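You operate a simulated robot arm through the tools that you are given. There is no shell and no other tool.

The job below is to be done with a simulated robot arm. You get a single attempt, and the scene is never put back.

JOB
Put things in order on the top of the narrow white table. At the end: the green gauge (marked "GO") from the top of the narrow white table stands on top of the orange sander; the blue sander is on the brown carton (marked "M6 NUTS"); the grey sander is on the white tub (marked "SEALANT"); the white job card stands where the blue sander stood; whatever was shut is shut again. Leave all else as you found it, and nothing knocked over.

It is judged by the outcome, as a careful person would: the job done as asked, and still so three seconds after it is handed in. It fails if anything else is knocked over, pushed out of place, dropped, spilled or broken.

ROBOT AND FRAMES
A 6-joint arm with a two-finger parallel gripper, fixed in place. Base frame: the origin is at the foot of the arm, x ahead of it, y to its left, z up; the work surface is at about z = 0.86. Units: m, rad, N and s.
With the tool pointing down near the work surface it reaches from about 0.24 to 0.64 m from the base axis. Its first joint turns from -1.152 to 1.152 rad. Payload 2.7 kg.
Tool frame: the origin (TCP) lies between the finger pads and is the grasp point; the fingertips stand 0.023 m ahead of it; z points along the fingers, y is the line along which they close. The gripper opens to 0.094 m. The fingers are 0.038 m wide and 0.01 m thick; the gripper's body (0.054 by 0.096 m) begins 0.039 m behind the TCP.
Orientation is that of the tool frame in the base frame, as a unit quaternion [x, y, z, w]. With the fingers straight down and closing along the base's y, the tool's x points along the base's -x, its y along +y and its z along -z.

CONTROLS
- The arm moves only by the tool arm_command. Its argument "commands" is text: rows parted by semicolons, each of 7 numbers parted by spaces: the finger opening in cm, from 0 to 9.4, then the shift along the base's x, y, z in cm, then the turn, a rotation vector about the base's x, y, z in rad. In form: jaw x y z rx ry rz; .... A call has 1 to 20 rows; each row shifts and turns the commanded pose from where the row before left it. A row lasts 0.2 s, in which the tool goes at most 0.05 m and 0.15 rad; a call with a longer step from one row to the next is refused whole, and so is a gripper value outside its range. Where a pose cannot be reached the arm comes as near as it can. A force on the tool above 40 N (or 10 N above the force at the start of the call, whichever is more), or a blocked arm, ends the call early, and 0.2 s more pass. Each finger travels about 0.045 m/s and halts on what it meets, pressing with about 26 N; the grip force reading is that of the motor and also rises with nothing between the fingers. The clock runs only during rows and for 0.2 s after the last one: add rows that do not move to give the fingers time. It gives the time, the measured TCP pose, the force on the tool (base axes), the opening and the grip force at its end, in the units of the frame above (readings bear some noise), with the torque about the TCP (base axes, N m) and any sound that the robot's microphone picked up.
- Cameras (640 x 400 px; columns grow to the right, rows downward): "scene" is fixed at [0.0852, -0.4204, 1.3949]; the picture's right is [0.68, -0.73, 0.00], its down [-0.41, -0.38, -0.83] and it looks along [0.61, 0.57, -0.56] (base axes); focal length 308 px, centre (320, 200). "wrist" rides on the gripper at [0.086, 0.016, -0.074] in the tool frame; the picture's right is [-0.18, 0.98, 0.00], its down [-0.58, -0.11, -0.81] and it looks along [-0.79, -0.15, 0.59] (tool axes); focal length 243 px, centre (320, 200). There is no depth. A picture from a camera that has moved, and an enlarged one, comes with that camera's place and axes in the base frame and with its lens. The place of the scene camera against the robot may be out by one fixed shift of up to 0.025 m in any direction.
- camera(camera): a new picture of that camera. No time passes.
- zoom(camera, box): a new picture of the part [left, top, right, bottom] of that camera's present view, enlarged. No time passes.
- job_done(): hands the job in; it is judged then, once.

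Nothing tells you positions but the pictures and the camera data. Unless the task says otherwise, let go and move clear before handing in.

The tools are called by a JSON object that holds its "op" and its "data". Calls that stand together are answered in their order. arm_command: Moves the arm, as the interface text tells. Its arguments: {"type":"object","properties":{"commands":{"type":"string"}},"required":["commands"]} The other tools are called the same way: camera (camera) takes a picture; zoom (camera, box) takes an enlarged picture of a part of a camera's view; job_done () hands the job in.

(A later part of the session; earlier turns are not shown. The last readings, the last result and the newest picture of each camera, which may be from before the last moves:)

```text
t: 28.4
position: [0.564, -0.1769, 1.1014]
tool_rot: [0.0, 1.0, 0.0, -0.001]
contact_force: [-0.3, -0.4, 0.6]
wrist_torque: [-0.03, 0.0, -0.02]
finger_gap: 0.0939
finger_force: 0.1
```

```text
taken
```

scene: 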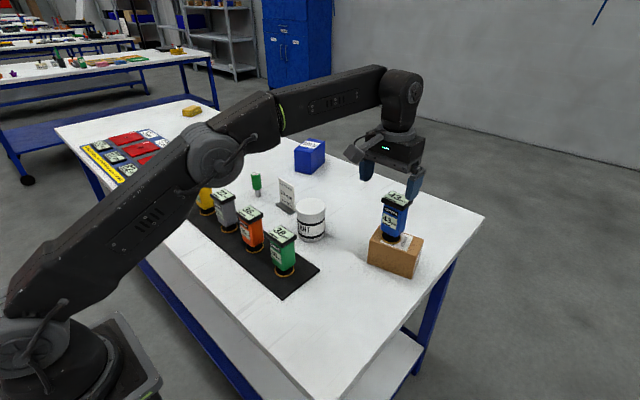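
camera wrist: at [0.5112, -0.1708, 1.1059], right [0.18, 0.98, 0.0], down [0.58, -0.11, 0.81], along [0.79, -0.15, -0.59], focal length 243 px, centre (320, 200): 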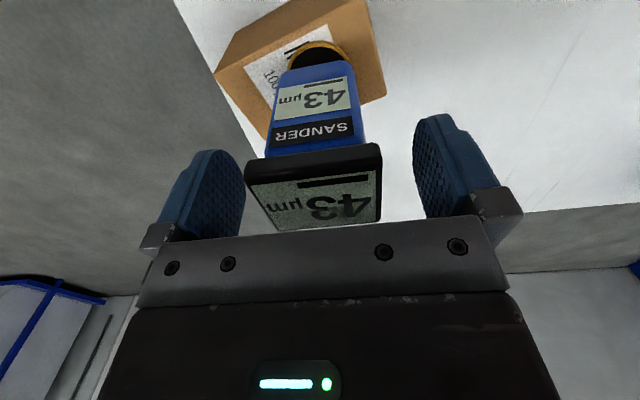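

The blue sander stands upright on the carton and the gripper is clear. I'll move over to the grey sander at about (0.40, 0.205).

{"op": "arm_command", "data": {"commands": "9.4 -1.34 3.18 0.2 0 0 0; 9.4 -1.34 3.18 0.2 0 0 0; 9.4 -1.34 3.18 0.2 0 0 0; 9.4 -1.34 3.18 0.2 0 0 0; 9.4 -1.34 3.18 0.2 0 0 0; 9.4 -1.34 3.18 0.2 0 0 0; 9.4 -1.34 3.18 0.2 0 0 0; 9.4 -1.34 3.18 0.2 0 0 0; 9.4 -1.34 3.18 0.2 0 0 0; 9.4 -1.34 3.18 0.2 0 0 0; 9.4 -1.34 3.18 0 0 0 0; 9.4 -1.34 3.18 0 0 0 0; 9.4 0 0 0 0 0 0; 9.4 0 0 0 0 0 0"}}

{"op": "camera", "data": {"camera": "wrist"}}

{"op": "zoom", "data": {"camera": "wrist", "box": [220, 0, 420, 125]}}

{"op": "zoom", "data": {"camera": "wrist", "box": [160, 60, 440, 235]}}

```text
t: 31.4
position: [0.4029, 0.2054, 1.122]
tool_rot: [-0.001, 1.0, 0.0, 0.0]
contact_force: [-0.2, -0.4, 0.1]
wrist_torque: [0.02, -0.01, 0.0]
finger_gap: 0.0939
finger_force: 0.0
```

```text
taken
camera wrist: at [0.3165, 0.2207, 1.1962], right [0.18, 0.98, 0.0], down [0.58, -0.11, 0.81], along [0.79, -0.15, -0.59], focal length 243 px, centre (320, 200)
```

wrist: 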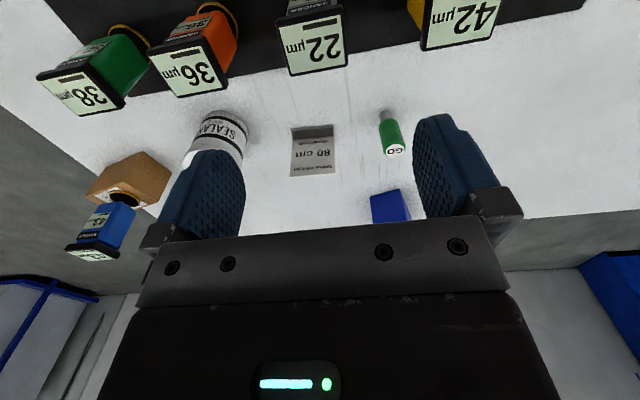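

```text
3.20 times, centred on (320, 62) of wrist
camera zoom: at [0.3165, 0.2207, 1.1962], right [0.18, 0.98, 0.0], down [0.58, -0.11, 0.81], along [0.79, -0.15, -0.59], focal length 776 px, centre (320, 640)
```

zoom: 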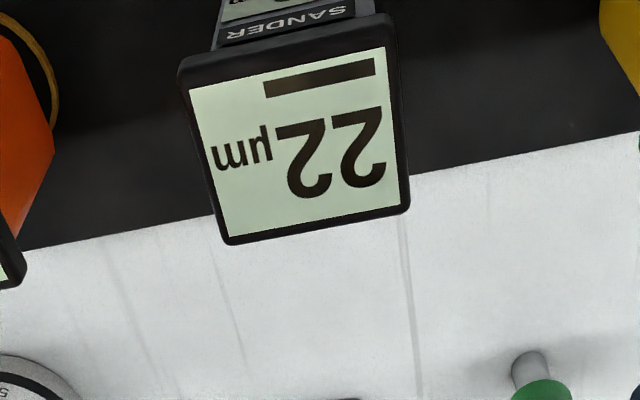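

```text
2.29 times, centred on (300, 148) of wrist
camera zoom: at [0.3165, 0.2207, 1.1962], right [0.18, 0.98, 0.0], down [0.58, -0.11, 0.81], along [0.79, -0.15, -0.59], focal length 555 px, centre (366, 320)
```

zoom: 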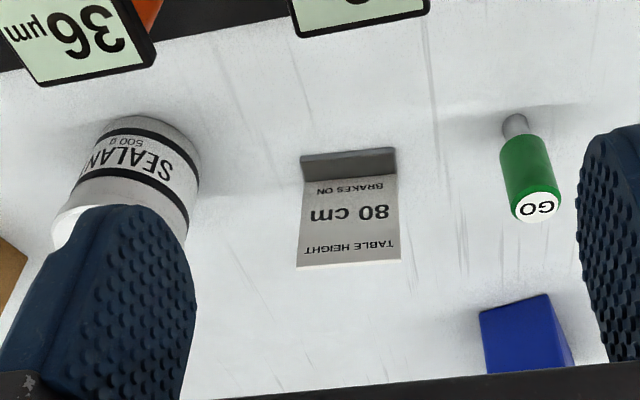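

The grey sander's cap is square to the base, centred at (0.4017, 0.1997). I'll shift onto it and descend, stopping partway to check.

{"op": "arm_command", "data": {"commands": "9.4 -0.1 -0.5 -2.5 0 0 0; 9.4 0 0 -3 0 0 0; 9.4 0 0 -1.9 0 0 0; 9.4 0 0 0 0 0 0; 9.4 0 0 0 0 0 0"}}

{"op": "camera", "data": {"camera": "wrist"}}

{"op": "zoom", "data": {"camera": "wrist", "box": [220, 40, 420, 165]}}

```text
t: 32.6
position: [0.4003, 0.1989, 1.048]
tool_rot: [0.0, 1.0, -0.001, 0.0]
contact_force: [-0.5, 0.7, 0.8]
wrist_torque: [-0.04, -0.01, -0.04]
finger_gap: 0.0941
finger_force: 0.0
```

```text
taken
camera wrist: at [0.3154, 0.2151, 1.1233], right [0.18, 0.98, 0.0], down [0.58, -0.11, 0.81], along [0.79, -0.15, -0.59], focal length 243 px, centre (320, 200)
```

wrist: 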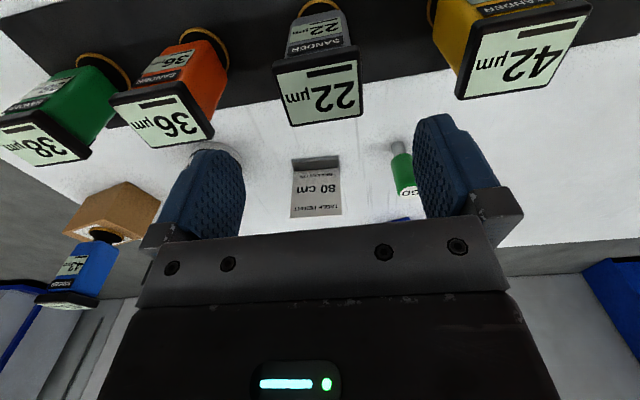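

```text
3.20 times, centred on (320, 102) of wrist
camera zoom: at [0.3154, 0.2151, 1.1233], right [0.18, 0.98, 0.0], down [0.58, -0.11, 0.81], along [0.79, -0.15, -0.59], focal length 776 px, centre (320, 512)
```

zoom: 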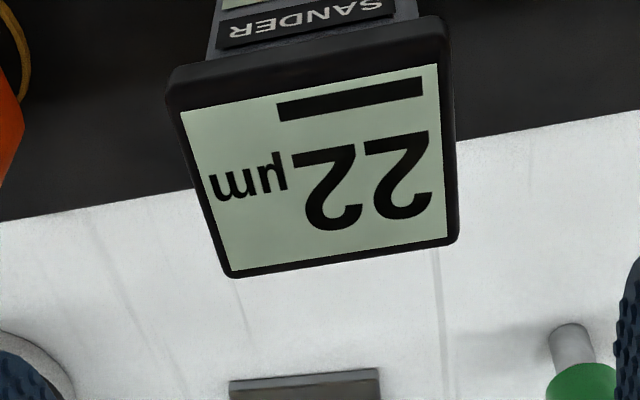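

The cap centre is confirmed at (0.402, 0.1997), the same geometry as for the blue one. I'll descend and grip it.

{"op": "arm_command", "data": {"commands": "9.4 0.1 0 -2.5 0 0 0; 9.4 0 0 -2.5 0 0 0; 9.4 0 0 -2 0 0 0; 9.4 0 0 -1.5 0 0 0; 9.4 0 0 0 0 0 0; 9.4 0 0 0 0 0 0"}}

{"op": "camera", "data": {"camera": "wrist"}}

{"op": "zoom", "data": {"camera": "scene", "box": [170, 140, 290, 260]}}

```text
t: 34.0
position: [0.4032, 0.1975, 0.9635]
tool_rot: [0.0, 1.0, 0.0, -0.001]
contact_force: [-0.6, -0.6, -0.7]
wrist_torque: [-0.01, -0.01, 0.0]
finger_gap: 0.094
finger_force: 0.1
```

```text
taken
camera wrist: at [0.3165, 0.2148, 1.0371], right [0.18, 0.98, 0.0], down [0.58, -0.11, 0.81], along [0.79, -0.15, -0.59], focal length 243 px, centre (320, 200)
```

wrist: 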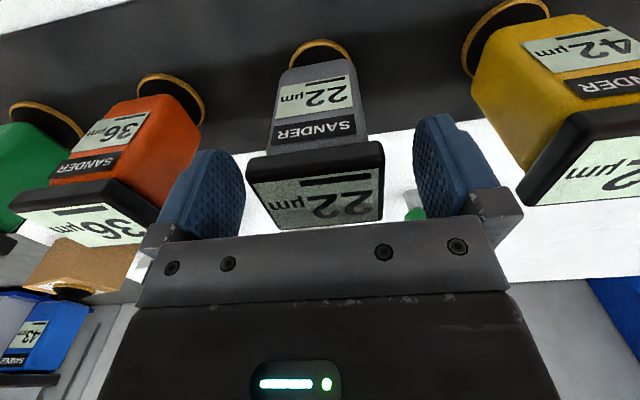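

```text
3.33 times, centred on (230, 200) of scene
camera zoom: at [0.0852, -0.4204, 1.3949], right [0.68, -0.73, 0.0], down [-0.41, -0.38, -0.83], along [0.61, 0.57, -0.56], focal length 1026 px, centre (620, 200)
```

zoom: 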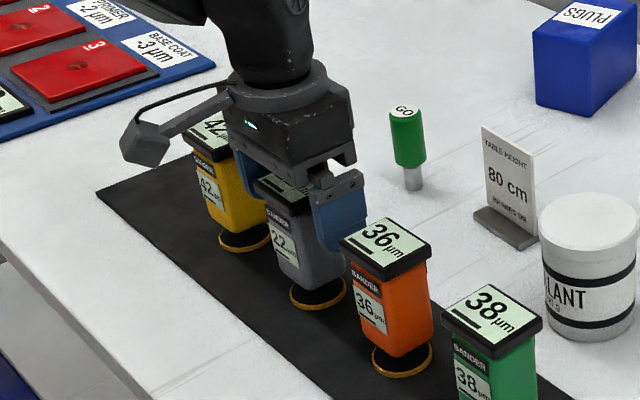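

The grey cap is between the fingers and the neighbours are clear. I'll close and lift slowly.

{"op": "arm_command", "data": {"commands": "7 0 0 0 0 0 0; 6 0 0 0 0 0 0; 5 0 0 0 0 0 0; 4 0 0 0 0 0 0; 4 0 0 0 0 0 0; 4 0 0 0 0 0 0"}}

{"op": "arm_command", "data": {"commands": "4 0 0 0.5 0 0 0; 4 0 0 1 0 0 0; 4 0 0 1.5 0 0 0; 4 0 0 2.5 0 0 0; 4 0 0 3 0 0 0; 4 0 0 3 0 0 0; 4 0 0 3 0 0 0; 4 0 0 1 0 0 0; 4 0 0 0 0 0 0"}}

{"op": "camera", "data": {"camera": "wrist"}}

{"op": "camera", "data": {"camera": "scene"}}

```text
t: 35.4
position: [0.4037, 0.1987, 0.9618]
tool_rot: [-0.001, 1.0, -0.001, 0.0]
contact_force: [-0.1, 1.0, 0.7]
wrist_torque: [0.08, 0.05, -0.01]
finger_gap: 0.0538
finger_force: 25.8
```

```text
t: 37.4
position: [0.4044, 0.1983, 1.1168]
tool_rot: [0.0, 1.0, 0.001, 0.001]
contact_force: [-0.5, -0.5, -3.0]
wrist_torque: [0.02, -0.02, -0.01]
finger_gap: 0.054
finger_force: 26.2
```

```text
taken
camera wrist: at [0.3176, 0.2138, 1.1922], right [0.18, 0.98, 0.0], down [0.58, -0.11, 0.81], along [0.79, -0.15, -0.59], focal length 243 px, centre (320, 200)
```

wrist: 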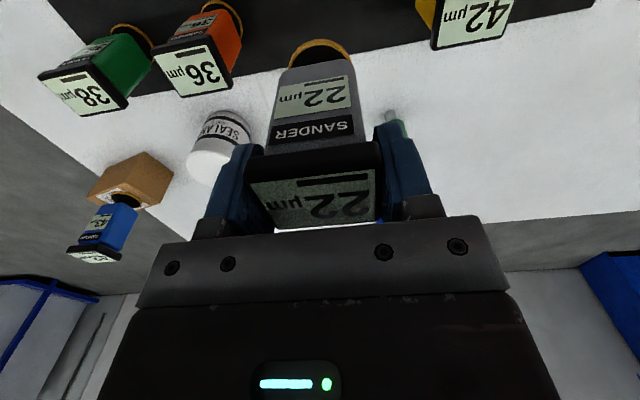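

```text
taken
```

scene: 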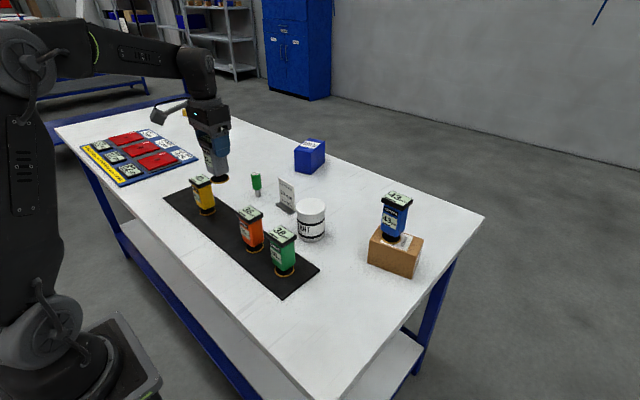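

The grey sander is lifted. I'll measure the tub's top from this view.

{"op": "zoom", "data": {"camera": "wrist", "box": [170, 90, 298, 200]}}

{"op": "zoom", "data": {"camera": "scene", "box": [280, 180, 344, 260]}}

```text
3.64 times, centred on (234, 145) of wrist
camera zoom: at [0.3176, 0.2138, 1.1922], right [0.18, 0.98, 0.0], down [0.58, -0.11, 0.81], along [0.79, -0.15, -0.59], focal length 882 px, centre (633, 400)
```

zoom: 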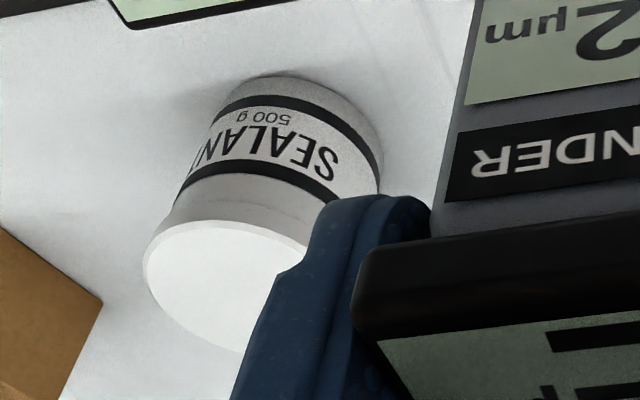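

```text
5.00 times, centred on (312, 220) of scene
camera zoom: at [0.0853, -0.4204, 1.3949], right [0.68, -0.73, 0.0], down [-0.41, -0.38, -0.83], along [0.61, 0.57, -0.56], focal length 1539 px, centre (360, 100)
```

zoom: 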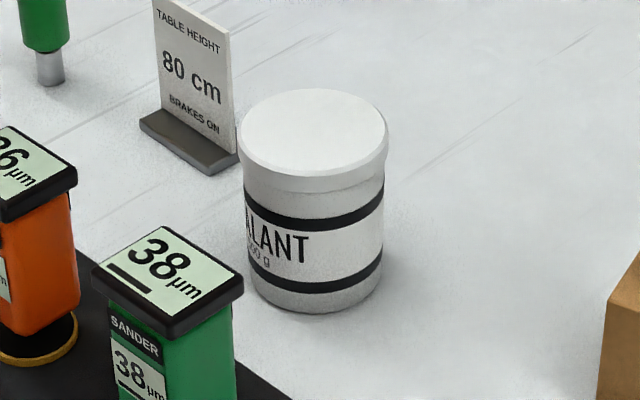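

The tub is around (0.536, 0.022) with its top at z≈0.955. I'll carry the sander to a waypoint near it, for a closer look at its lid.

{"op": "arm_command", "data": {"commands": "4 0.8 -0.8 0 0 0 0; 4 1.6 -1.6 0 0 0 0; 4 2.2 -2.3 0 0 0 0; 4 2.2 -2.3 0 0 0 0; 4 1.8 -1.8 0 0 0 0; 4 0.9 -0.9 0 0 0 0; 4 0 0 0 0 0 0"}}

{"op": "camera", "data": {"camera": "wrist"}}

{"op": "zoom", "data": {"camera": "wrist", "box": [140, 0, 300, 140]}}

{"op": "zoom", "data": {"camera": "wrist", "box": [340, 0, 540, 125]}}

```text
t: 39.0
position: [0.4988, 0.101, 1.1174]
tool_rot: [-0.001, 1.0, -0.001, 0.0]
contact_force: [0.6, 0.0, -2.7]
wrist_torque: [0.02, 0.03, -0.01]
finger_gap: 0.0539
finger_force: 25.9
```

```text
taken
camera wrist: at [0.4124, 0.1172, 1.1926], right [0.18, 0.98, 0.0], down [0.58, -0.11, 0.81], along [0.79, -0.15, -0.59], focal length 243 px, centre (320, 200)
```

wrist: 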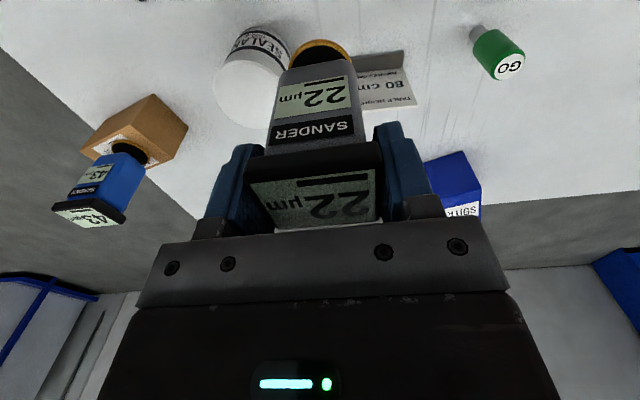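

```text
2.86 times, centred on (220, 70) of wrist
camera zoom: at [0.4124, 0.1172, 1.1926], right [0.18, 0.98, 0.0], down [0.58, -0.11, 0.81], along [0.79, -0.15, -0.59], focal length 693 px, centre (606, 571)
```

zoom: 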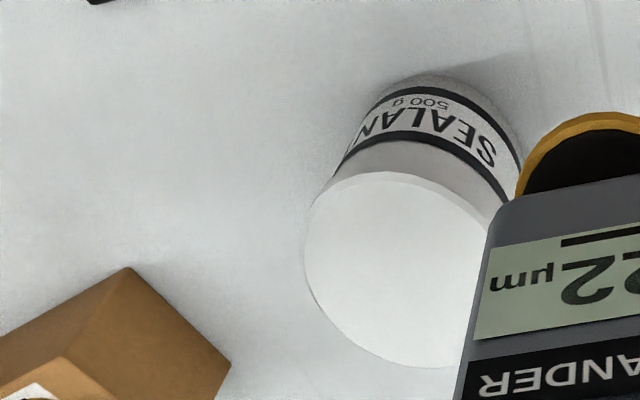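

```text
3.20 times, centred on (440, 62) of wrist
camera zoom: at [0.4124, 0.1172, 1.1926], right [0.18, 0.98, 0.0], down [0.58, -0.11, 0.81], along [0.79, -0.15, -0.59], focal length 776 px, centre (-64, 640)
```

zoom: 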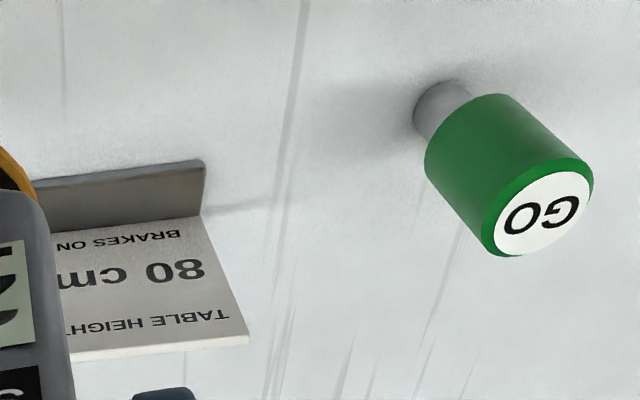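

The tub's lid is centred at about (0.540, 0.021) with its top at z≈0.955 and a radius of about 37 mm. I'll move the grey sander over it, staying high.

{"op": "arm_command", "data": {"commands": "4 0.5 -1 0 0 0 0; 4 1 -2 0 0 0 0; 4 1.1 -2 0 0 0 0; 4 1 -2 0 0 0 0; 4 0.5 -1 0 0 0 0; 4 0 0 0 0 0 0; 4 0 0 0 0 0 0"}}

{"op": "camera", "data": {"camera": "wrist"}}

{"op": "zoom", "data": {"camera": "wrist", "box": [230, 0, 406, 110]}}

{"op": "zoom", "data": {"camera": "scene", "box": [260, 130, 380, 260]}}

```text
t: 40.6
position: [0.538, 0.0221, 1.1178]
tool_rot: [0.0, 1.0, -0.001, 0.0]
contact_force: [0.0, 0.6, -3.0]
wrist_torque: [-0.01, -0.03, 0.01]
finger_gap: 0.0539
finger_force: 26.3
```

```text
taken
camera wrist: at [0.452, 0.0384, 1.1919], right [0.18, 0.98, 0.0], down [0.58, -0.11, 0.81], along [0.79, -0.15, -0.59], focal length 243 px, centre (320, 200)
```

wrist: 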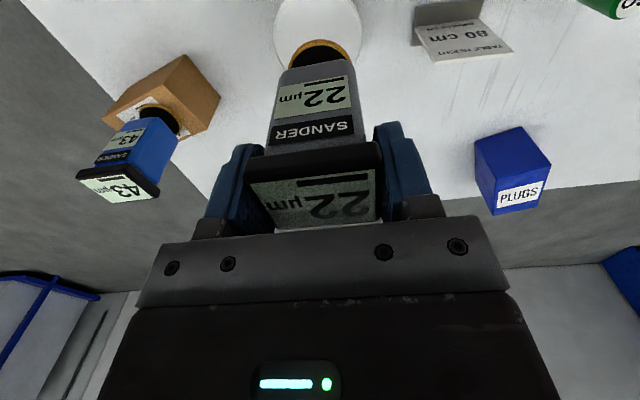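

```text
3.64 times, centred on (318, 55) of wrist
camera zoom: at [0.452, 0.0384, 1.1919], right [0.18, 0.98, 0.0], down [0.58, -0.11, 0.81], along [0.79, -0.15, -0.59], focal length 882 px, centre (327, 727)
```

zoom: 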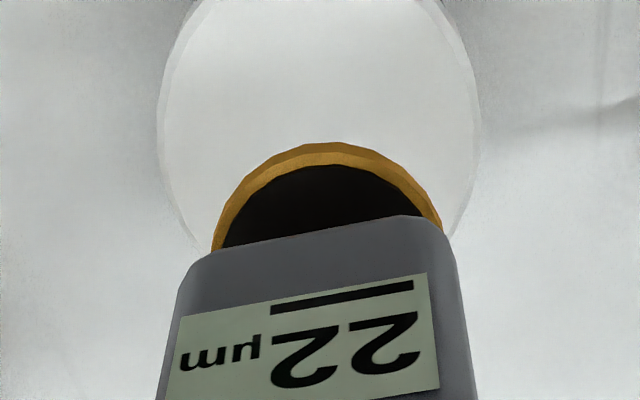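

```text
3.08 times, centred on (320, 195) of scene
camera zoom: at [0.0853, -0.4204, 1.3949], right [0.68, -0.73, 0.0], down [-0.41, -0.38, -0.83], along [0.61, 0.57, -0.56], focal length 947 px, centre (320, 215)
```

zoom: 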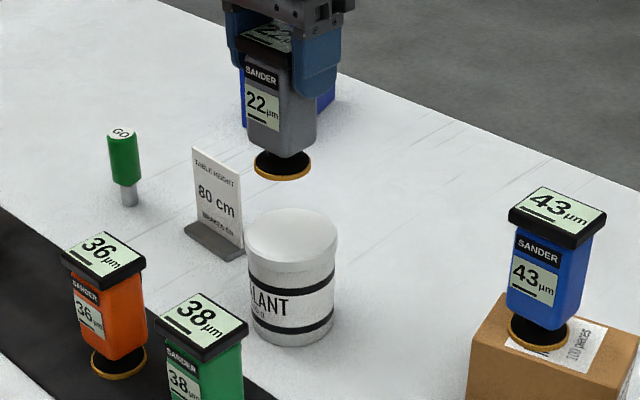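

The sander is above the tub and slightly off in y. I'll lower to about 14 mm above the lid and check alignment.

{"op": "arm_command", "data": {"commands": "4 0.1 -0.1 -1.2 0 0 0; 4 0 0 -1.6 0 0 0; 4 0 0 -1.4 0 0 0; 4 0 0 -0.8 0 0 0; 4 0 0 0 0 0 0; 4 0 0 0 0 0 0"}}

{"op": "camera", "data": {"camera": "wrist"}}

{"op": "zoom", "data": {"camera": "wrist", "box": [230, 0, 406, 110]}}

{"op": "zoom", "data": {"camera": "scene", "box": [270, 150, 360, 250]}}

```text
t: 42.0
position: [0.5392, 0.0206, 1.0662]
tool_rot: [0.0, 1.0, 0.0, 0.001]
contact_force: [0.0, -0.4, -3.5]
wrist_torque: [0.02, -0.01, 0.01]
finger_gap: 0.0539
finger_force: 26.1
```

```text
taken
camera wrist: at [0.4536, 0.0369, 1.1403], right [0.18, 0.98, 0.0], down [0.58, -0.11, 0.81], along [0.79, -0.15, -0.59], focal length 243 px, centre (320, 200)
```

wrist: 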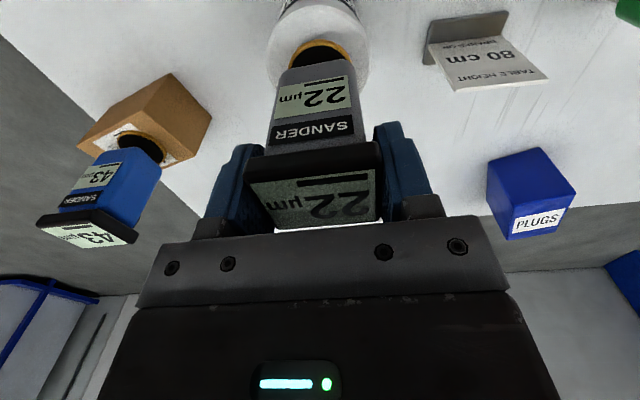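

```text
3.64 times, centred on (318, 55) of wrist
camera zoom: at [0.4536, 0.0369, 1.1403], right [0.18, 0.98, 0.0], down [0.58, -0.11, 0.81], along [0.79, -0.15, -0.59], focal length 882 px, centre (327, 727)
```

zoom: 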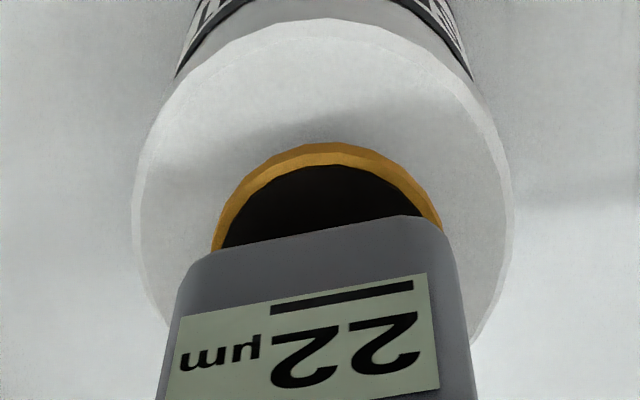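

```text
4.00 times, centred on (315, 200) of scene
camera zoom: at [0.0853, -0.4204, 1.3949], right [0.68, -0.73, 0.0], down [-0.41, -0.38, -0.83], along [0.61, 0.57, -0.56], focal length 1231 px, centre (340, 200)
```

zoom: 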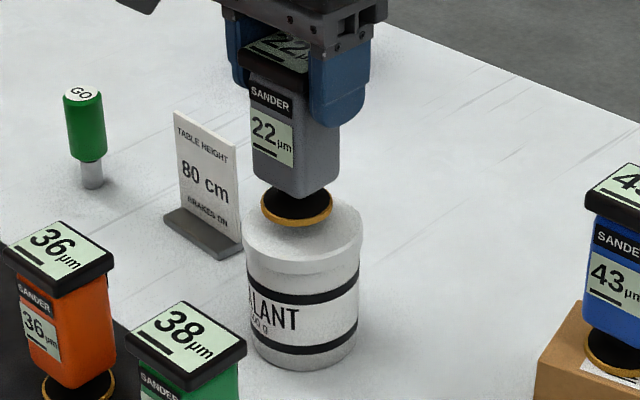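

The lid's centre comes out at (0.540, 0.020), so the sander is centred over it. I'll lower gently until contact.

{"op": "arm_command", "data": {"commands": "4 0.1 0 -0.4 0 0 0; 4 0 0 -0.3 0 0 0; 4 0 0 0 0 0 0; 4 0 0 0 0 0 0"}}

{"op": "arm_command", "data": {"commands": "4 0 0 -0.1 0 0 0; 4 0 0 -0.1 0 0 0; 4 0 0 0 0 0 0; 4 0 0 0 0 0 0"}}

{"op": "arm_command", "data": {"commands": "4 0 0 -0.1 0 0 0; 4 0 0 0 0 0 0; 4 0 0 0 0 0 0"}}

```text
t: 43.0
position: [0.5413, 0.0205, 1.0593]
tool_rot: [0.0, 1.0, 0.0, 0.0]
contact_force: [0.2, 0.6, -3.1]
wrist_torque: [0.01, 0.01, -0.04]
finger_gap: 0.0539
finger_force: 25.9
```

```text
t: 44.0
position: [0.5392, 0.0207, 1.0574]
tool_rot: [0.0, 1.0, 0.0, 0.0]
contact_force: [0.2, -0.4, -3.5]
wrist_torque: [0.02, -0.05, 0.0]
finger_gap: 0.0537
finger_force: 25.4
```

```text
t: 44.8
position: [0.5402, 0.021, 1.0575]
tool_rot: [0.0, 1.0, 0.0, 0.0]
contact_force: [0.4, -0.4, -2.3]
wrist_torque: [-0.01, 0.01, 0.02]
finger_gap: 0.054
finger_force: 25.6
```

No contact yet. I'll continue in 1 mm steps.

{"op": "arm_command", "data": {"commands": "4 0 0 -0.1 0 0 0; 4 0 0 0 0 0 0; 4 0 0 0 0 0 0"}}

{"op": "arm_command", "data": {"commands": "4 0 0 -0.1 0 0 0; 4 0 0 0 0 0 0; 4 0 0 0 0 0 0"}}

{"op": "zoom", "data": {"camera": "scene", "box": [270, 150, 360, 250]}}

```text
t: 45.6
position: [0.5398, 0.0213, 1.0559]
tool_rot: [0.0, 1.0, 0.001, 0.0]
contact_force: [-1.7, 0.3, -3.8]
wrist_torque: [-0.05, -0.03, -0.01]
finger_gap: 0.0539
finger_force: 26.3
```

```text
t: 46.4
position: [0.5414, 0.0223, 1.0545]
tool_rot: [0.0, 1.0, -0.001, 0.0]
contact_force: [0.0, 0.6, -2.3]
wrist_torque: [0.03, 0.01, 0.01]
finger_gap: 0.0538
finger_force: 25.8
```

```text
4.00 times, centred on (315, 200) of scene
camera zoom: at [0.0853, -0.4204, 1.3949], right [0.68, -0.73, 0.0], down [-0.41, -0.38, -0.83], along [0.61, 0.57, -0.56], focal length 1231 px, centre (340, 200)
```

zoom: 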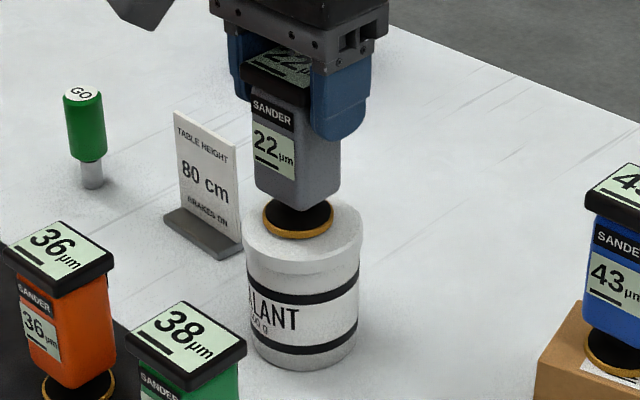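

Still hanging free. I'll keep stepping down.

{"op": "arm_command", "data": {"commands": "4 0 0 -0.1 0 0 0; 4 0 0 -0.1 0 0 0; 4 0 0 0 0 0 0; 4 0 0 0 0 0 0"}}

{"op": "arm_command", "data": {"commands": "4 0 0 -0.1 0 0 0; 4 0 0 0 0 0 0; 4 0 0 0 0 0 0"}}

```text
t: 47.4
position: [0.5398, 0.0213, 1.0533]
tool_rot: [0.0, 1.0, 0.0, 0.0]
contact_force: [0.1, -0.1, -3.1]
wrist_torque: [0.01, 0.02, 0.01]
finger_gap: 0.054
finger_force: 26.4
```

```text
t: 48.2
position: [0.5401, 0.0216, 1.0536]
tool_rot: [0.0, 1.0, 0.001, 0.0]
contact_force: [0.9, -0.5, -3.0]
wrist_torque: [0.0, -0.01, -0.03]
finger_gap: 0.0537
finger_force: 25.4
```

{"op": "arm_command", "data": {"commands": "4 0 0 -0.1 0 0 0; 4 0 0 -0.1 0 0 0; 4 0 0 0 0 0 0; 4 0 0 0 0 0 0"}}

{"op": "zoom", "data": {"camera": "wrist", "box": [230, 0, 406, 110]}}

{"op": "zoom", "data": {"camera": "scene", "box": [285, 180, 349, 250]}}

```text
t: 49.2
position: [0.5402, 0.0201, 1.053]
tool_rot: [-0.001, 1.0, -0.001, 0.002]
contact_force: [-3.3, 4.8, 14.8]
wrist_torque: [-0.01, 0.48, -0.06]
finger_gap: 0.0539
finger_force: 26.0
```

```text
3.64 times, centred on (318, 55) of wrist
camera zoom: at [0.4545, 0.0368, 1.1269], right [0.18, 0.98, 0.0], down [0.58, -0.11, 0.81], along [0.79, -0.15, -0.59], focal length 882 px, centre (327, 727)
```

zoom: 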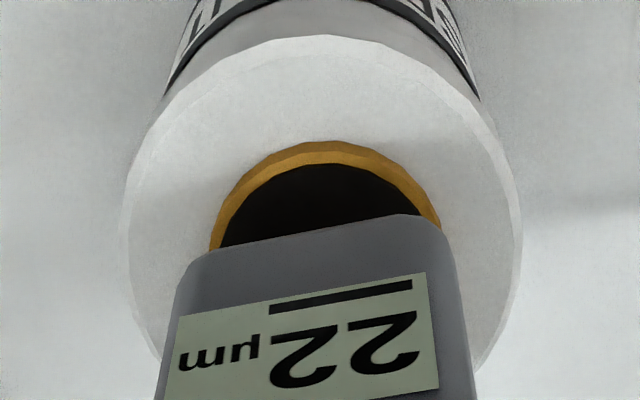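

```text
5.71 times, centred on (317, 215) of scene
camera zoom: at [0.0849, -0.4203, 1.395], right [0.68, -0.73, 0.0], down [-0.41, -0.38, -0.83], along [0.61, 0.57, -0.56], focal length 1759 px, centre (337, 114)
```

zoom: 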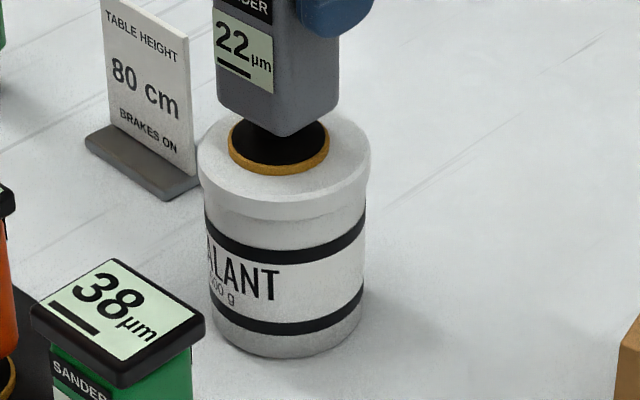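

Contact is made and the ring is well centred on the lid. I'll ease off to a light load.

{"op": "arm_command", "data": {"commands": "4 0 0 0.1 0 0 0; 4 0 0 0 0 0 0; 4 0 0 0 0 0 0"}}

```text
t: 50.0
position: [0.5411, 0.0217, 1.0519]
tool_rot: [-0.001, 1.0, -0.001, 0.001]
contact_force: [-2.6, 4.6, 18.7]
wrist_torque: [0.02, 0.23, -0.04]
finger_gap: 0.0538
finger_force: 26.2
```

{"op": "arm_command", "data": {"commands": "4 0 0 0.1 0 0 0; 4 0 0 0 0 0 0; 4 0 0 0 0 0 0"}}

{"op": "arm_command", "data": {"commands": "4 0 0 0.05 0 0 0; 4 0 0 0 0 0 0; 4 0 0 0 0 0 0"}}

```text
t: 50.8
position: [0.5409, 0.0203, 1.0516]
tool_rot: [0.0, 1.0, 0.0, 0.0]
contact_force: [-0.6, 3.1, 8.7]
wrist_torque: [0.01, -0.15, 0.05]
finger_gap: 0.0539
finger_force: 26.3
```

```text
t: 51.6
position: [0.5415, 0.0209, 1.0524]
tool_rot: [-0.001, 1.0, 0.0, -0.001]
contact_force: [0.6, 0.0, 1.1]
wrist_torque: [-0.09, -0.14, 0.01]
finger_gap: 0.054
finger_force: 25.9
```

The sander rests on the lid with almost no extra load. I'll open the gripper.

{"op": "arm_command", "data": {"commands": "5.6 0 0 0 0 0 0; 6 0 0 0 0 0 0; 7 0 0 0 0 0 0; 8.4 0 0 0 0 0 0; 9.4 0 0 0 0 0 0; 9.4 0 0 0 0 0 0; 9.4 0 0 0 0 0 0"}}

{"op": "camera", "data": {"camera": "wrist"}}

{"op": "zoom", "data": {"camera": "scene", "box": [260, 140, 370, 260]}}

```text
t: 53.2
position: [0.5426, 0.021, 1.0521]
tool_rot: [0.0, 1.0, 0.0, 0.0]
contact_force: [0.7, 0.4, -0.2]
wrist_torque: [0.0, 0.03, 0.01]
finger_gap: 0.0941
finger_force: 0.2
```

```text
taken
camera wrist: at [0.4555, 0.0369, 1.1279], right [0.18, 0.98, 0.0], down [0.58, -0.11, 0.81], along [0.79, -0.15, -0.59], focal length 243 px, centre (320, 200)
```

wrist: 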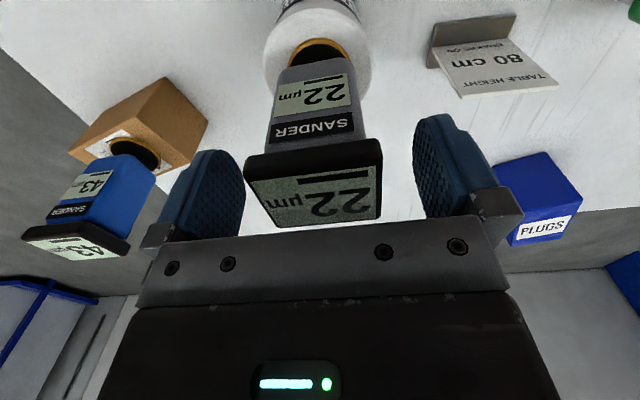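

```text
3.33 times, centred on (315, 200) of scene
camera zoom: at [0.0852, -0.4204, 1.3949], right [0.68, -0.73, 0.0], down [-0.41, -0.38, -0.83], along [0.61, 0.57, -0.56], focal length 1026 px, centre (337, 200)
```

zoom: 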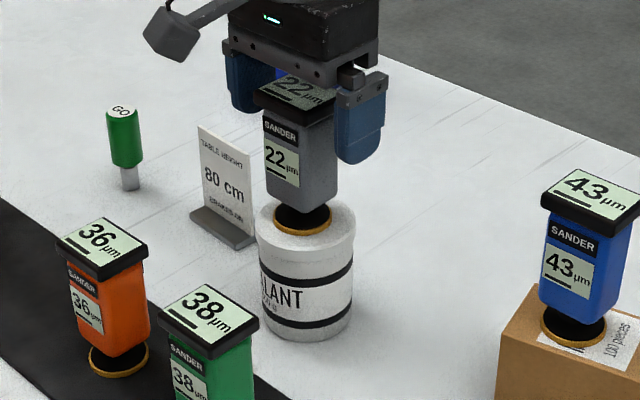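

The grey sander stands on the tub. I'll rise clear of it and move across to look at the gauge from above.

{"op": "arm_command", "data": {"commands": "9.4 0 0 1.5 0 0 0; 9.4 0 0 2.5 0 0 0; 9.4 0 0 2.5 0 0 0; 9.4 0 0 1.5 0 0 0; 9.4 -0.2 2 0 0 0 0; 9.4 -0.2 3.5 0 0 0 0; 9.4 -0.2 4 0 0 0 0; 9.4 -0.2 4 0 0 0 0; 9.4 -0.2 4 -1 0 0 0; 9.4 -0.2 4 -2 0 0 0; 9.4 0 3 -2 0 0 0; 9.4 0 1.2 -2 0 0 0; 9.4 0 0 0 0 0 0; 9.4 0 0 0 0 0 0"}}

{"op": "camera", "data": {"camera": "wrist"}}

{"op": "camera", "data": {"camera": "scene"}}

```text
t: 56.2
position: [0.5278, 0.2744, 1.0638]
tool_rot: [0.0, 1.0, 0.0, -0.001]
contact_force: [0.3, 0.2, 0.0]
wrist_torque: [-0.03, 0.02, 0.03]
finger_gap: 0.0942
finger_force: 0.1
```

```text
taken
camera wrist: at [0.4417, 0.2905, 1.1392], right [0.18, 0.98, 0.0], down [0.58, -0.11, 0.81], along [0.79, -0.15, -0.59], focal length 243 px, centre (320, 200)
```

wrist: 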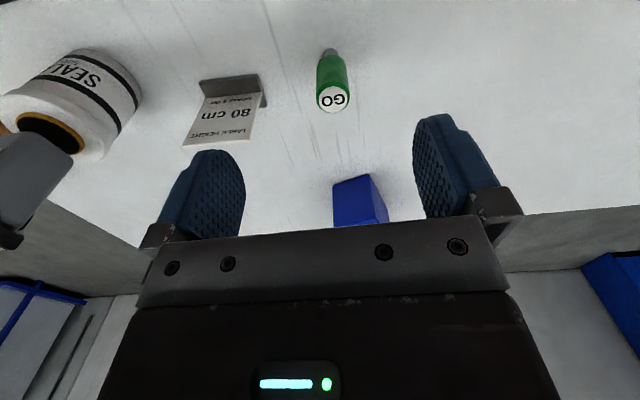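

```text
taken
```

scene: 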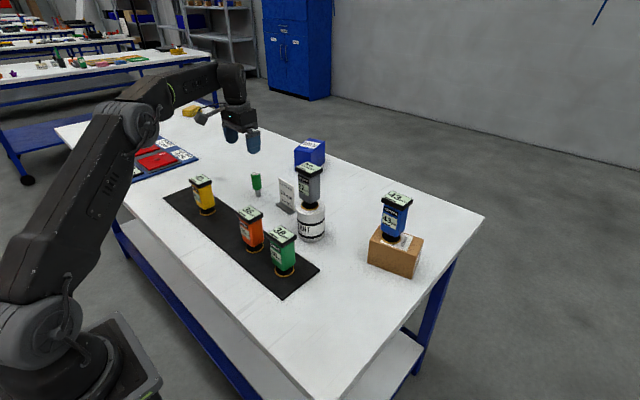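

The grey sander stands upright on the tub. The gauge and card are in view, so I'll zoom in to measure both.

{"op": "zoom", "data": {"camera": "wrist", "box": [280, 30, 390, 130]}}

{"op": "zoom", "data": {"camera": "wrist", "box": [160, 50, 288, 160]}}

```text
4.00 times, centred on (335, 80) of wrist
camera zoom: at [0.4417, 0.2905, 1.1392], right [0.18, 0.98, 0.0], down [0.58, -0.11, 0.81], along [0.79, -0.15, -0.59], focal length 970 px, centre (260, 680)
```

zoom: 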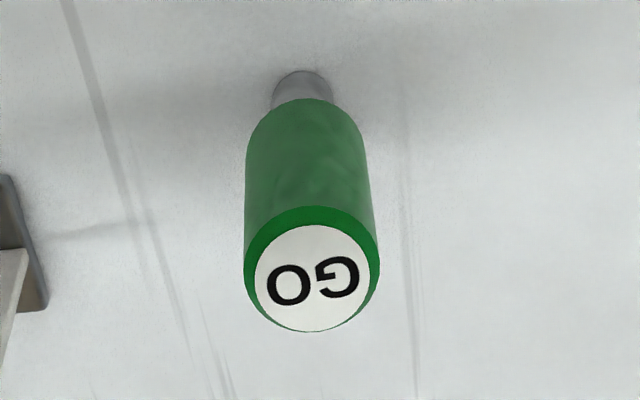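

```text
3.64 times, centred on (224, 105) of wrist
camera zoom: at [0.4417, 0.2905, 1.1392], right [0.18, 0.98, 0.0], down [0.58, -0.11, 0.81], along [0.79, -0.15, -0.59], focal length 882 px, centre (669, 546)
```

zoom: 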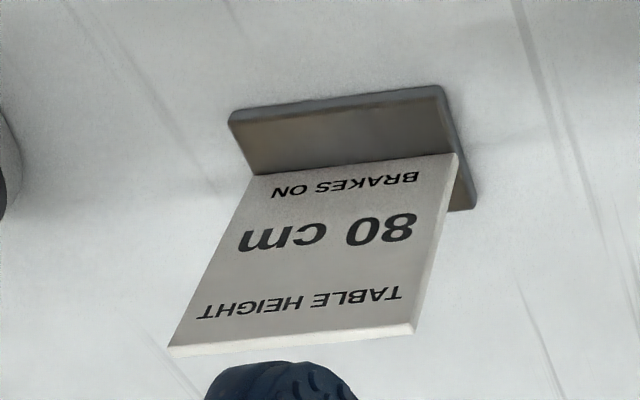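

The gauge is at (0.558, 0.280), with its handle about 28 mm across and its top at z≈0.946. I'll lower to just above it, then extend outward with the jaws at 6 cm.

{"op": "arm_command", "data": {"commands": "8 0 0 -2 0 0 0; 7 0 0.2 -2.5 0 0 0; 6 0 0.2 -2.4 0 0 0; 6 0 0 -0.8 0 0 0; 6 1 0.1 0 0 0 0; 6 1 0.1 0 0 0 0; 6 0.9 0 0 0 0 0; 6 0 0 0 0 0 0; 6 0 0 0 0 0 0"}}

{"op": "camera", "data": {"camera": "wrist"}}

{"op": "zoom", "data": {"camera": "scene", "box": [200, 120, 320, 240]}}

```text
t: 58.2
position: [0.5584, 0.2846, 0.9855]
tool_rot: [-0.001, 1.0, -0.001, 0.0]
contact_force: [0.0, 0.1, 0.0]
wrist_torque: [0.03, 0.0, 0.03]
finger_gap: 0.06
finger_force: 0.0
```

```text
taken
camera wrist: at [0.4721, 0.3007, 1.0601], right [0.18, 0.98, 0.0], down [0.58, -0.11, 0.81], along [0.79, -0.15, -0.59], focal length 243 px, centre (320, 200)
```

wrist: 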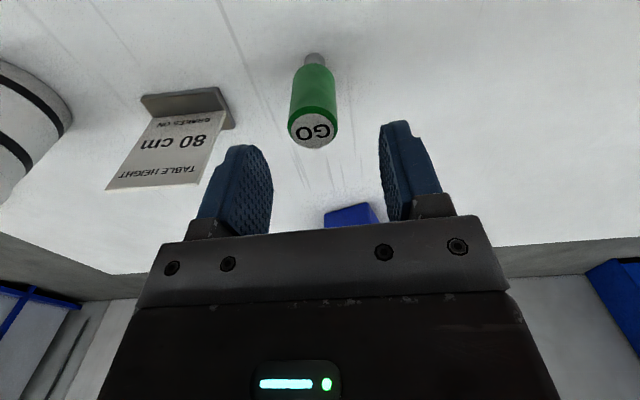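

```text
3.33 times, centred on (260, 180) of scene
camera zoom: at [0.0852, -0.4204, 1.3949], right [0.68, -0.73, 0.0], down [-0.41, -0.38, -0.83], along [0.61, 0.57, -0.56], focal length 1026 px, centre (520, 267)
```

zoom: 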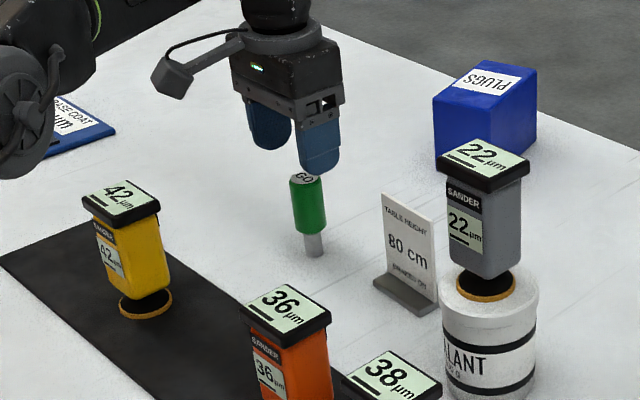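

The gauge is at (0.558, 0.280), so I'll shift 4 mm in -y, and descend around the handle.

{"op": "arm_command", "data": {"commands": "6 0 -0.4 0 0 0 0; 6 0 0 -1.5 0 0 0; 6 0 0 -2 0 0 0; 6 0 0 -1.5 0 0 0; 6 0 0 -1 0 0 0; 6 0 0 0 0 0 0; 6 0 0 0 0 0 0"}}

{"op": "camera", "data": {"camera": "wrist"}}

{"op": "zoom", "data": {"camera": "scene", "box": [200, 120, 320, 240]}}

```text
t: 59.8
position: [0.556, 0.2808, 0.9255]
tool_rot: [-0.001, 1.0, 0.0, -0.001]
contact_force: [0.8, 0.0, -0.1]
wrist_torque: [0.0, 0.01, -0.03]
finger_gap: 0.0599
finger_force: 0.1
```

```text
taken
camera wrist: at [0.4704, 0.2958, 1.0004], right [0.18, 0.98, 0.0], down [0.58, -0.11, 0.81], along [0.79, -0.15, -0.59], focal length 243 px, centre (320, 200)
```

wrist: 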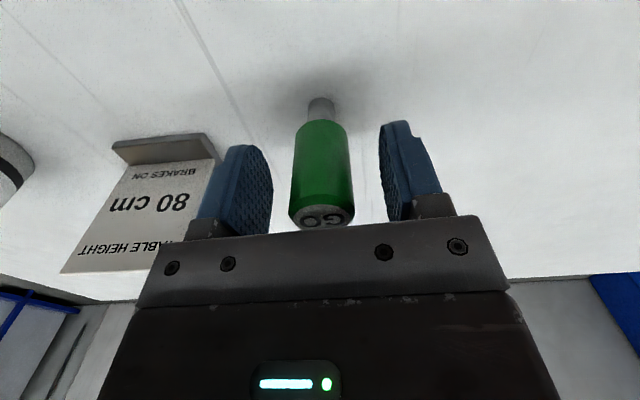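

```text
3.33 times, centred on (260, 180) of scene
camera zoom: at [0.0852, -0.4204, 1.3949], right [0.68, -0.73, 0.0], down [-0.41, -0.38, -0.83], along [0.61, 0.57, -0.56], focal length 1026 px, centre (520, 267)
```

zoom: 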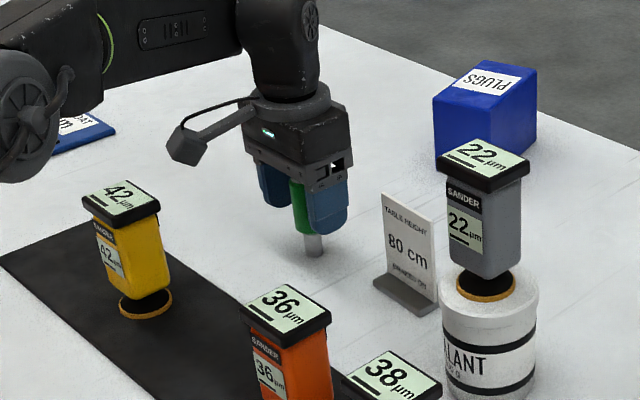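

The gauge's handle is between the fingers. I'll close, then lift a little.

{"op": "arm_command", "data": {"commands": "5 0 0 0 0 0 0; 4 0 0 0 0 0 0; 3 0 0 0 0 0 0; 2 0 0 0 0 0 0; 2 0 0 0 0 0 0; 2 0 0 0 0 0 0"}}

{"op": "arm_command", "data": {"commands": "2 0 0 0.5 0 0 0; 2 0 0 1 0 0 0; 2 0 0 1 0 0 0; 2 0 0 0 0 0 0; 2 0 0 0 0 0 0"}}

{"op": "camera", "data": {"camera": "wrist"}}

{"op": "zoom", "data": {"camera": "scene", "box": [200, 120, 320, 240]}}

```text
t: 61.2
position: [0.5556, 0.2817, 0.9262]
tool_rot: [0.0, 1.0, 0.0, 0.0]
contact_force: [0.0, -0.5, -0.3]
wrist_torque: [-0.02, -0.02, 0.0]
finger_gap: 0.0293
finger_force: 26.1
```

```text
t: 62.4
position: [0.5583, 0.2791, 0.9499]
tool_rot: [0.001, 1.0, -0.001, 0.0]
contact_force: [-0.4, 0.0, -0.6]
wrist_torque: [0.01, -0.01, 0.02]
finger_gap: 0.0291
finger_force: 26.4
```

```text
taken
camera wrist: at [0.4705, 0.2954, 1.024], right [0.18, 0.98, 0.0], down [0.58, -0.11, 0.81], along [0.79, -0.15, -0.59], focal length 243 px, centre (320, 200)
```

wrist: 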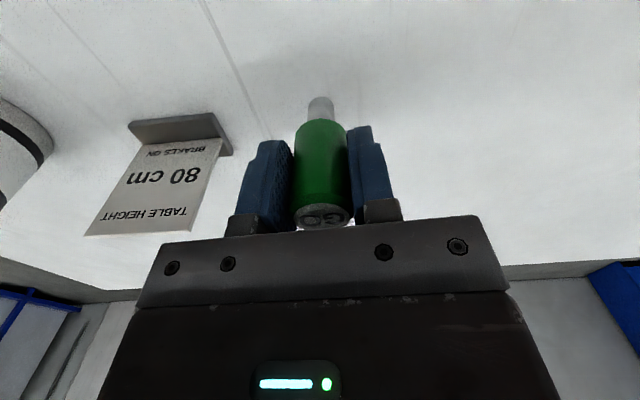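

```text
3.33 times, centred on (260, 180) of scene
camera zoom: at [0.0853, -0.4204, 1.3949], right [0.68, -0.73, 0.0], down [-0.41, -0.38, -0.83], along [0.61, 0.57, -0.56], focal length 1026 px, centre (520, 267)
```

zoom: 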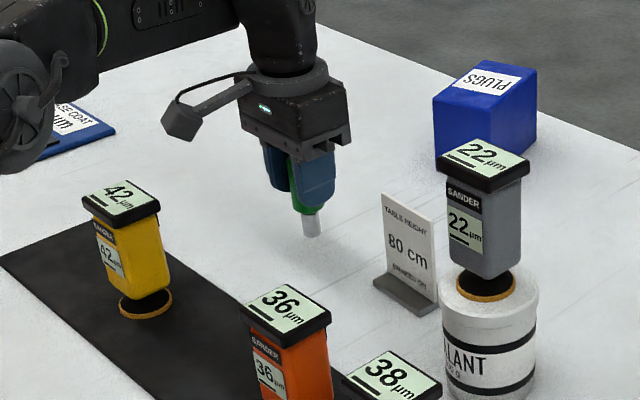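

The gauge is held. I'll raise it while drawing in, then stop beside the orange sander to measure its cap.

{"op": "arm_command", "data": {"commands": "2 -0.6 -0.6 1.5 0 0 0; 2 -1.1 -1.1 2.5 0 0 0; 2 -1.1 -1.1 2.5 0 0 0; 2 -1.1 -1.1 2.5 0 0 0; 2 -1.1 -1.1 2.5 0 0 0; 2 -1.1 -1.1 1.5 0 0 0; 2 -2.2 -1.4 0 0 0 0; 2 -2.2 -1.4 0 0 0 0; 2 -2.2 -1.4 0 0 0 0; 2 -1.6 -1.4 0 0 0 0; 2 -0.6 -0.4 0 0 0 0; 2 0 0 0 0 0 0; 2 0 0 0 0 0 0"}}

{"op": "camera", "data": {"camera": "wrist"}}

{"op": "zoom", "data": {"camera": "wrist", "box": [140, 20, 300, 130]}}

{"op": "camera", "data": {"camera": "scene"}}

```text
t: 65.2
position: [0.4094, 0.1583, 1.0798]
tool_rot: [0.0, 1.0, 0.0, 0.001]
contact_force: [-0.3, -0.4, -1.0]
wrist_torque: [-0.04, 0.05, -0.03]
finger_gap: 0.0294
finger_force: 26.6
```

```text
taken
camera wrist: at [0.3229, 0.1744, 1.1539], right [0.18, 0.98, 0.0], down [0.58, -0.11, 0.81], along [0.79, -0.15, -0.59], focal length 243 px, centre (320, 200)
```

wrist: 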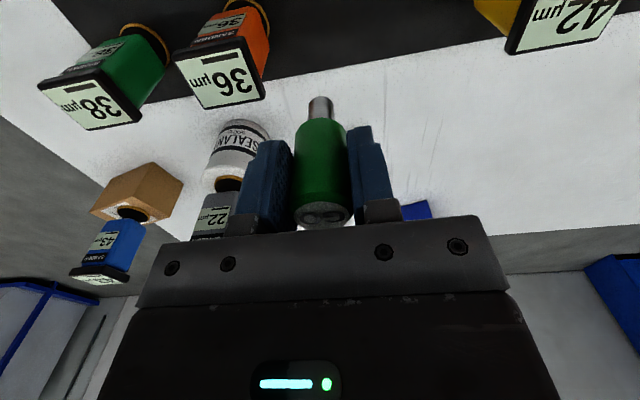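

```text
3.64 times, centred on (220, 75) of wrist
camera zoom: at [0.3229, 0.1744, 1.1539], right [0.18, 0.98, 0.0], down [0.58, -0.11, 0.81], along [0.79, -0.15, -0.59], focal length 882 px, centre (684, 654)
```

zoom: 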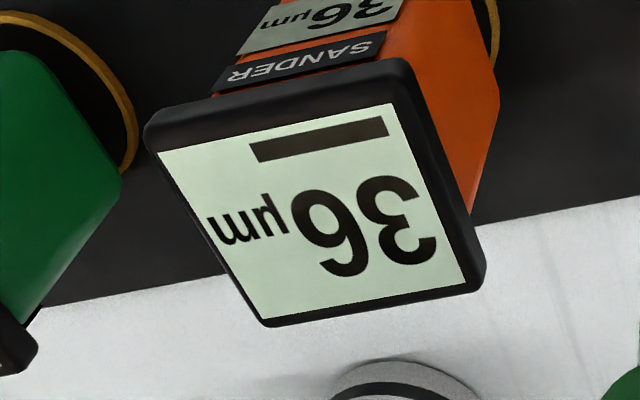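

```text
taken
```

scene: 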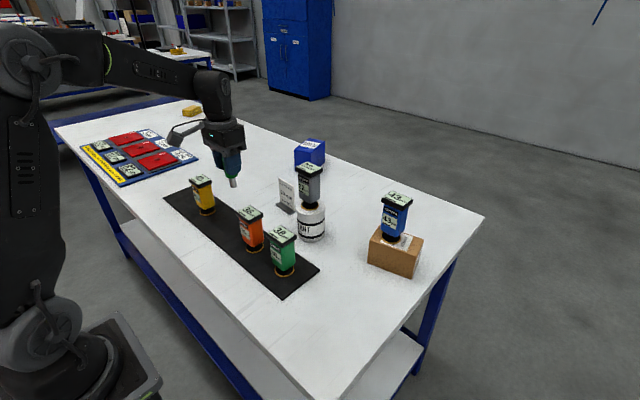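

The orange cap's centre is (0.402, 0.0837), square to the base, with its top at z≈0.9745. I'll bring the gauge over it.

{"op": "arm_command", "data": {"commands": "2 -0.1 -1 0 0 0 0; 2 -0.2 -2 0 0 0 0; 2 -0.2 -2 0 0 0 0; 2 -0.2 -1.6 0 0 0 0; 2 -0.1 -0.8 0 0 0 0; 2 0 0 0 0 0 0; 2 0 0 0 0 0 0"}}

{"op": "camera", "data": {"camera": "wrist"}}

{"op": "zoom", "data": {"camera": "wrist", "box": [240, 10, 400, 130]}}

{"op": "zoom", "data": {"camera": "scene", "box": [200, 140, 300, 260]}}

```text
t: 66.8
position: [0.4009, 0.086, 1.0793]
tool_rot: [-0.001, 1.0, 0.0, 0.0]
contact_force: [-0.7, 0.0, -0.7]
wrist_torque: [0.0, 0.02, 0.01]
finger_gap: 0.0293
finger_force: 25.9
```

```text
taken
camera wrist: at [0.3143, 0.1015, 1.1553], right [0.18, 0.98, 0.0], down [0.58, -0.11, 0.81], along [0.79, -0.15, -0.59], focal length 243 px, centre (320, 200)
```

wrist: 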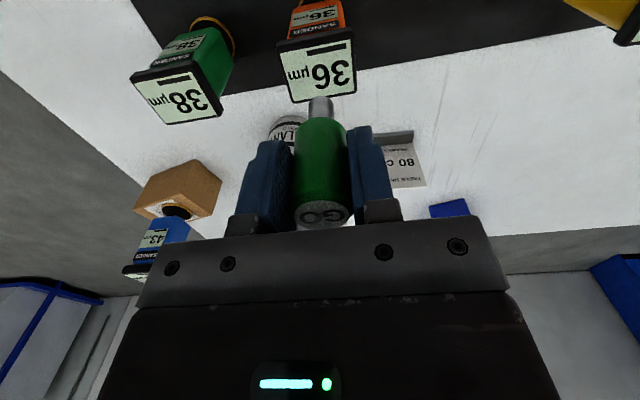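

```text
3.33 times, centred on (320, 70) of wrist
camera zoom: at [0.3143, 0.1015, 1.1553], right [0.18, 0.98, 0.0], down [0.58, -0.11, 0.81], along [0.79, -0.15, -0.59], focal length 809 px, centre (320, 633)
```

zoom: 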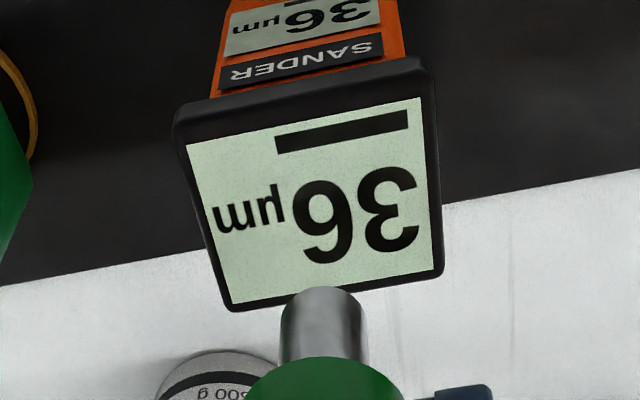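

```text
3.33 times, centred on (250, 200) of scene
camera zoom: at [0.0853, -0.4204, 1.3949], right [0.68, -0.73, 0.0], down [-0.41, -0.38, -0.83], along [0.61, 0.57, -0.56], focal length 1026 px, centre (553, 200)
```

zoom: 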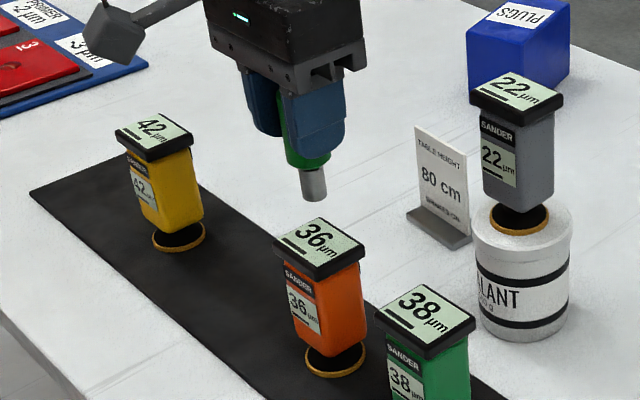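

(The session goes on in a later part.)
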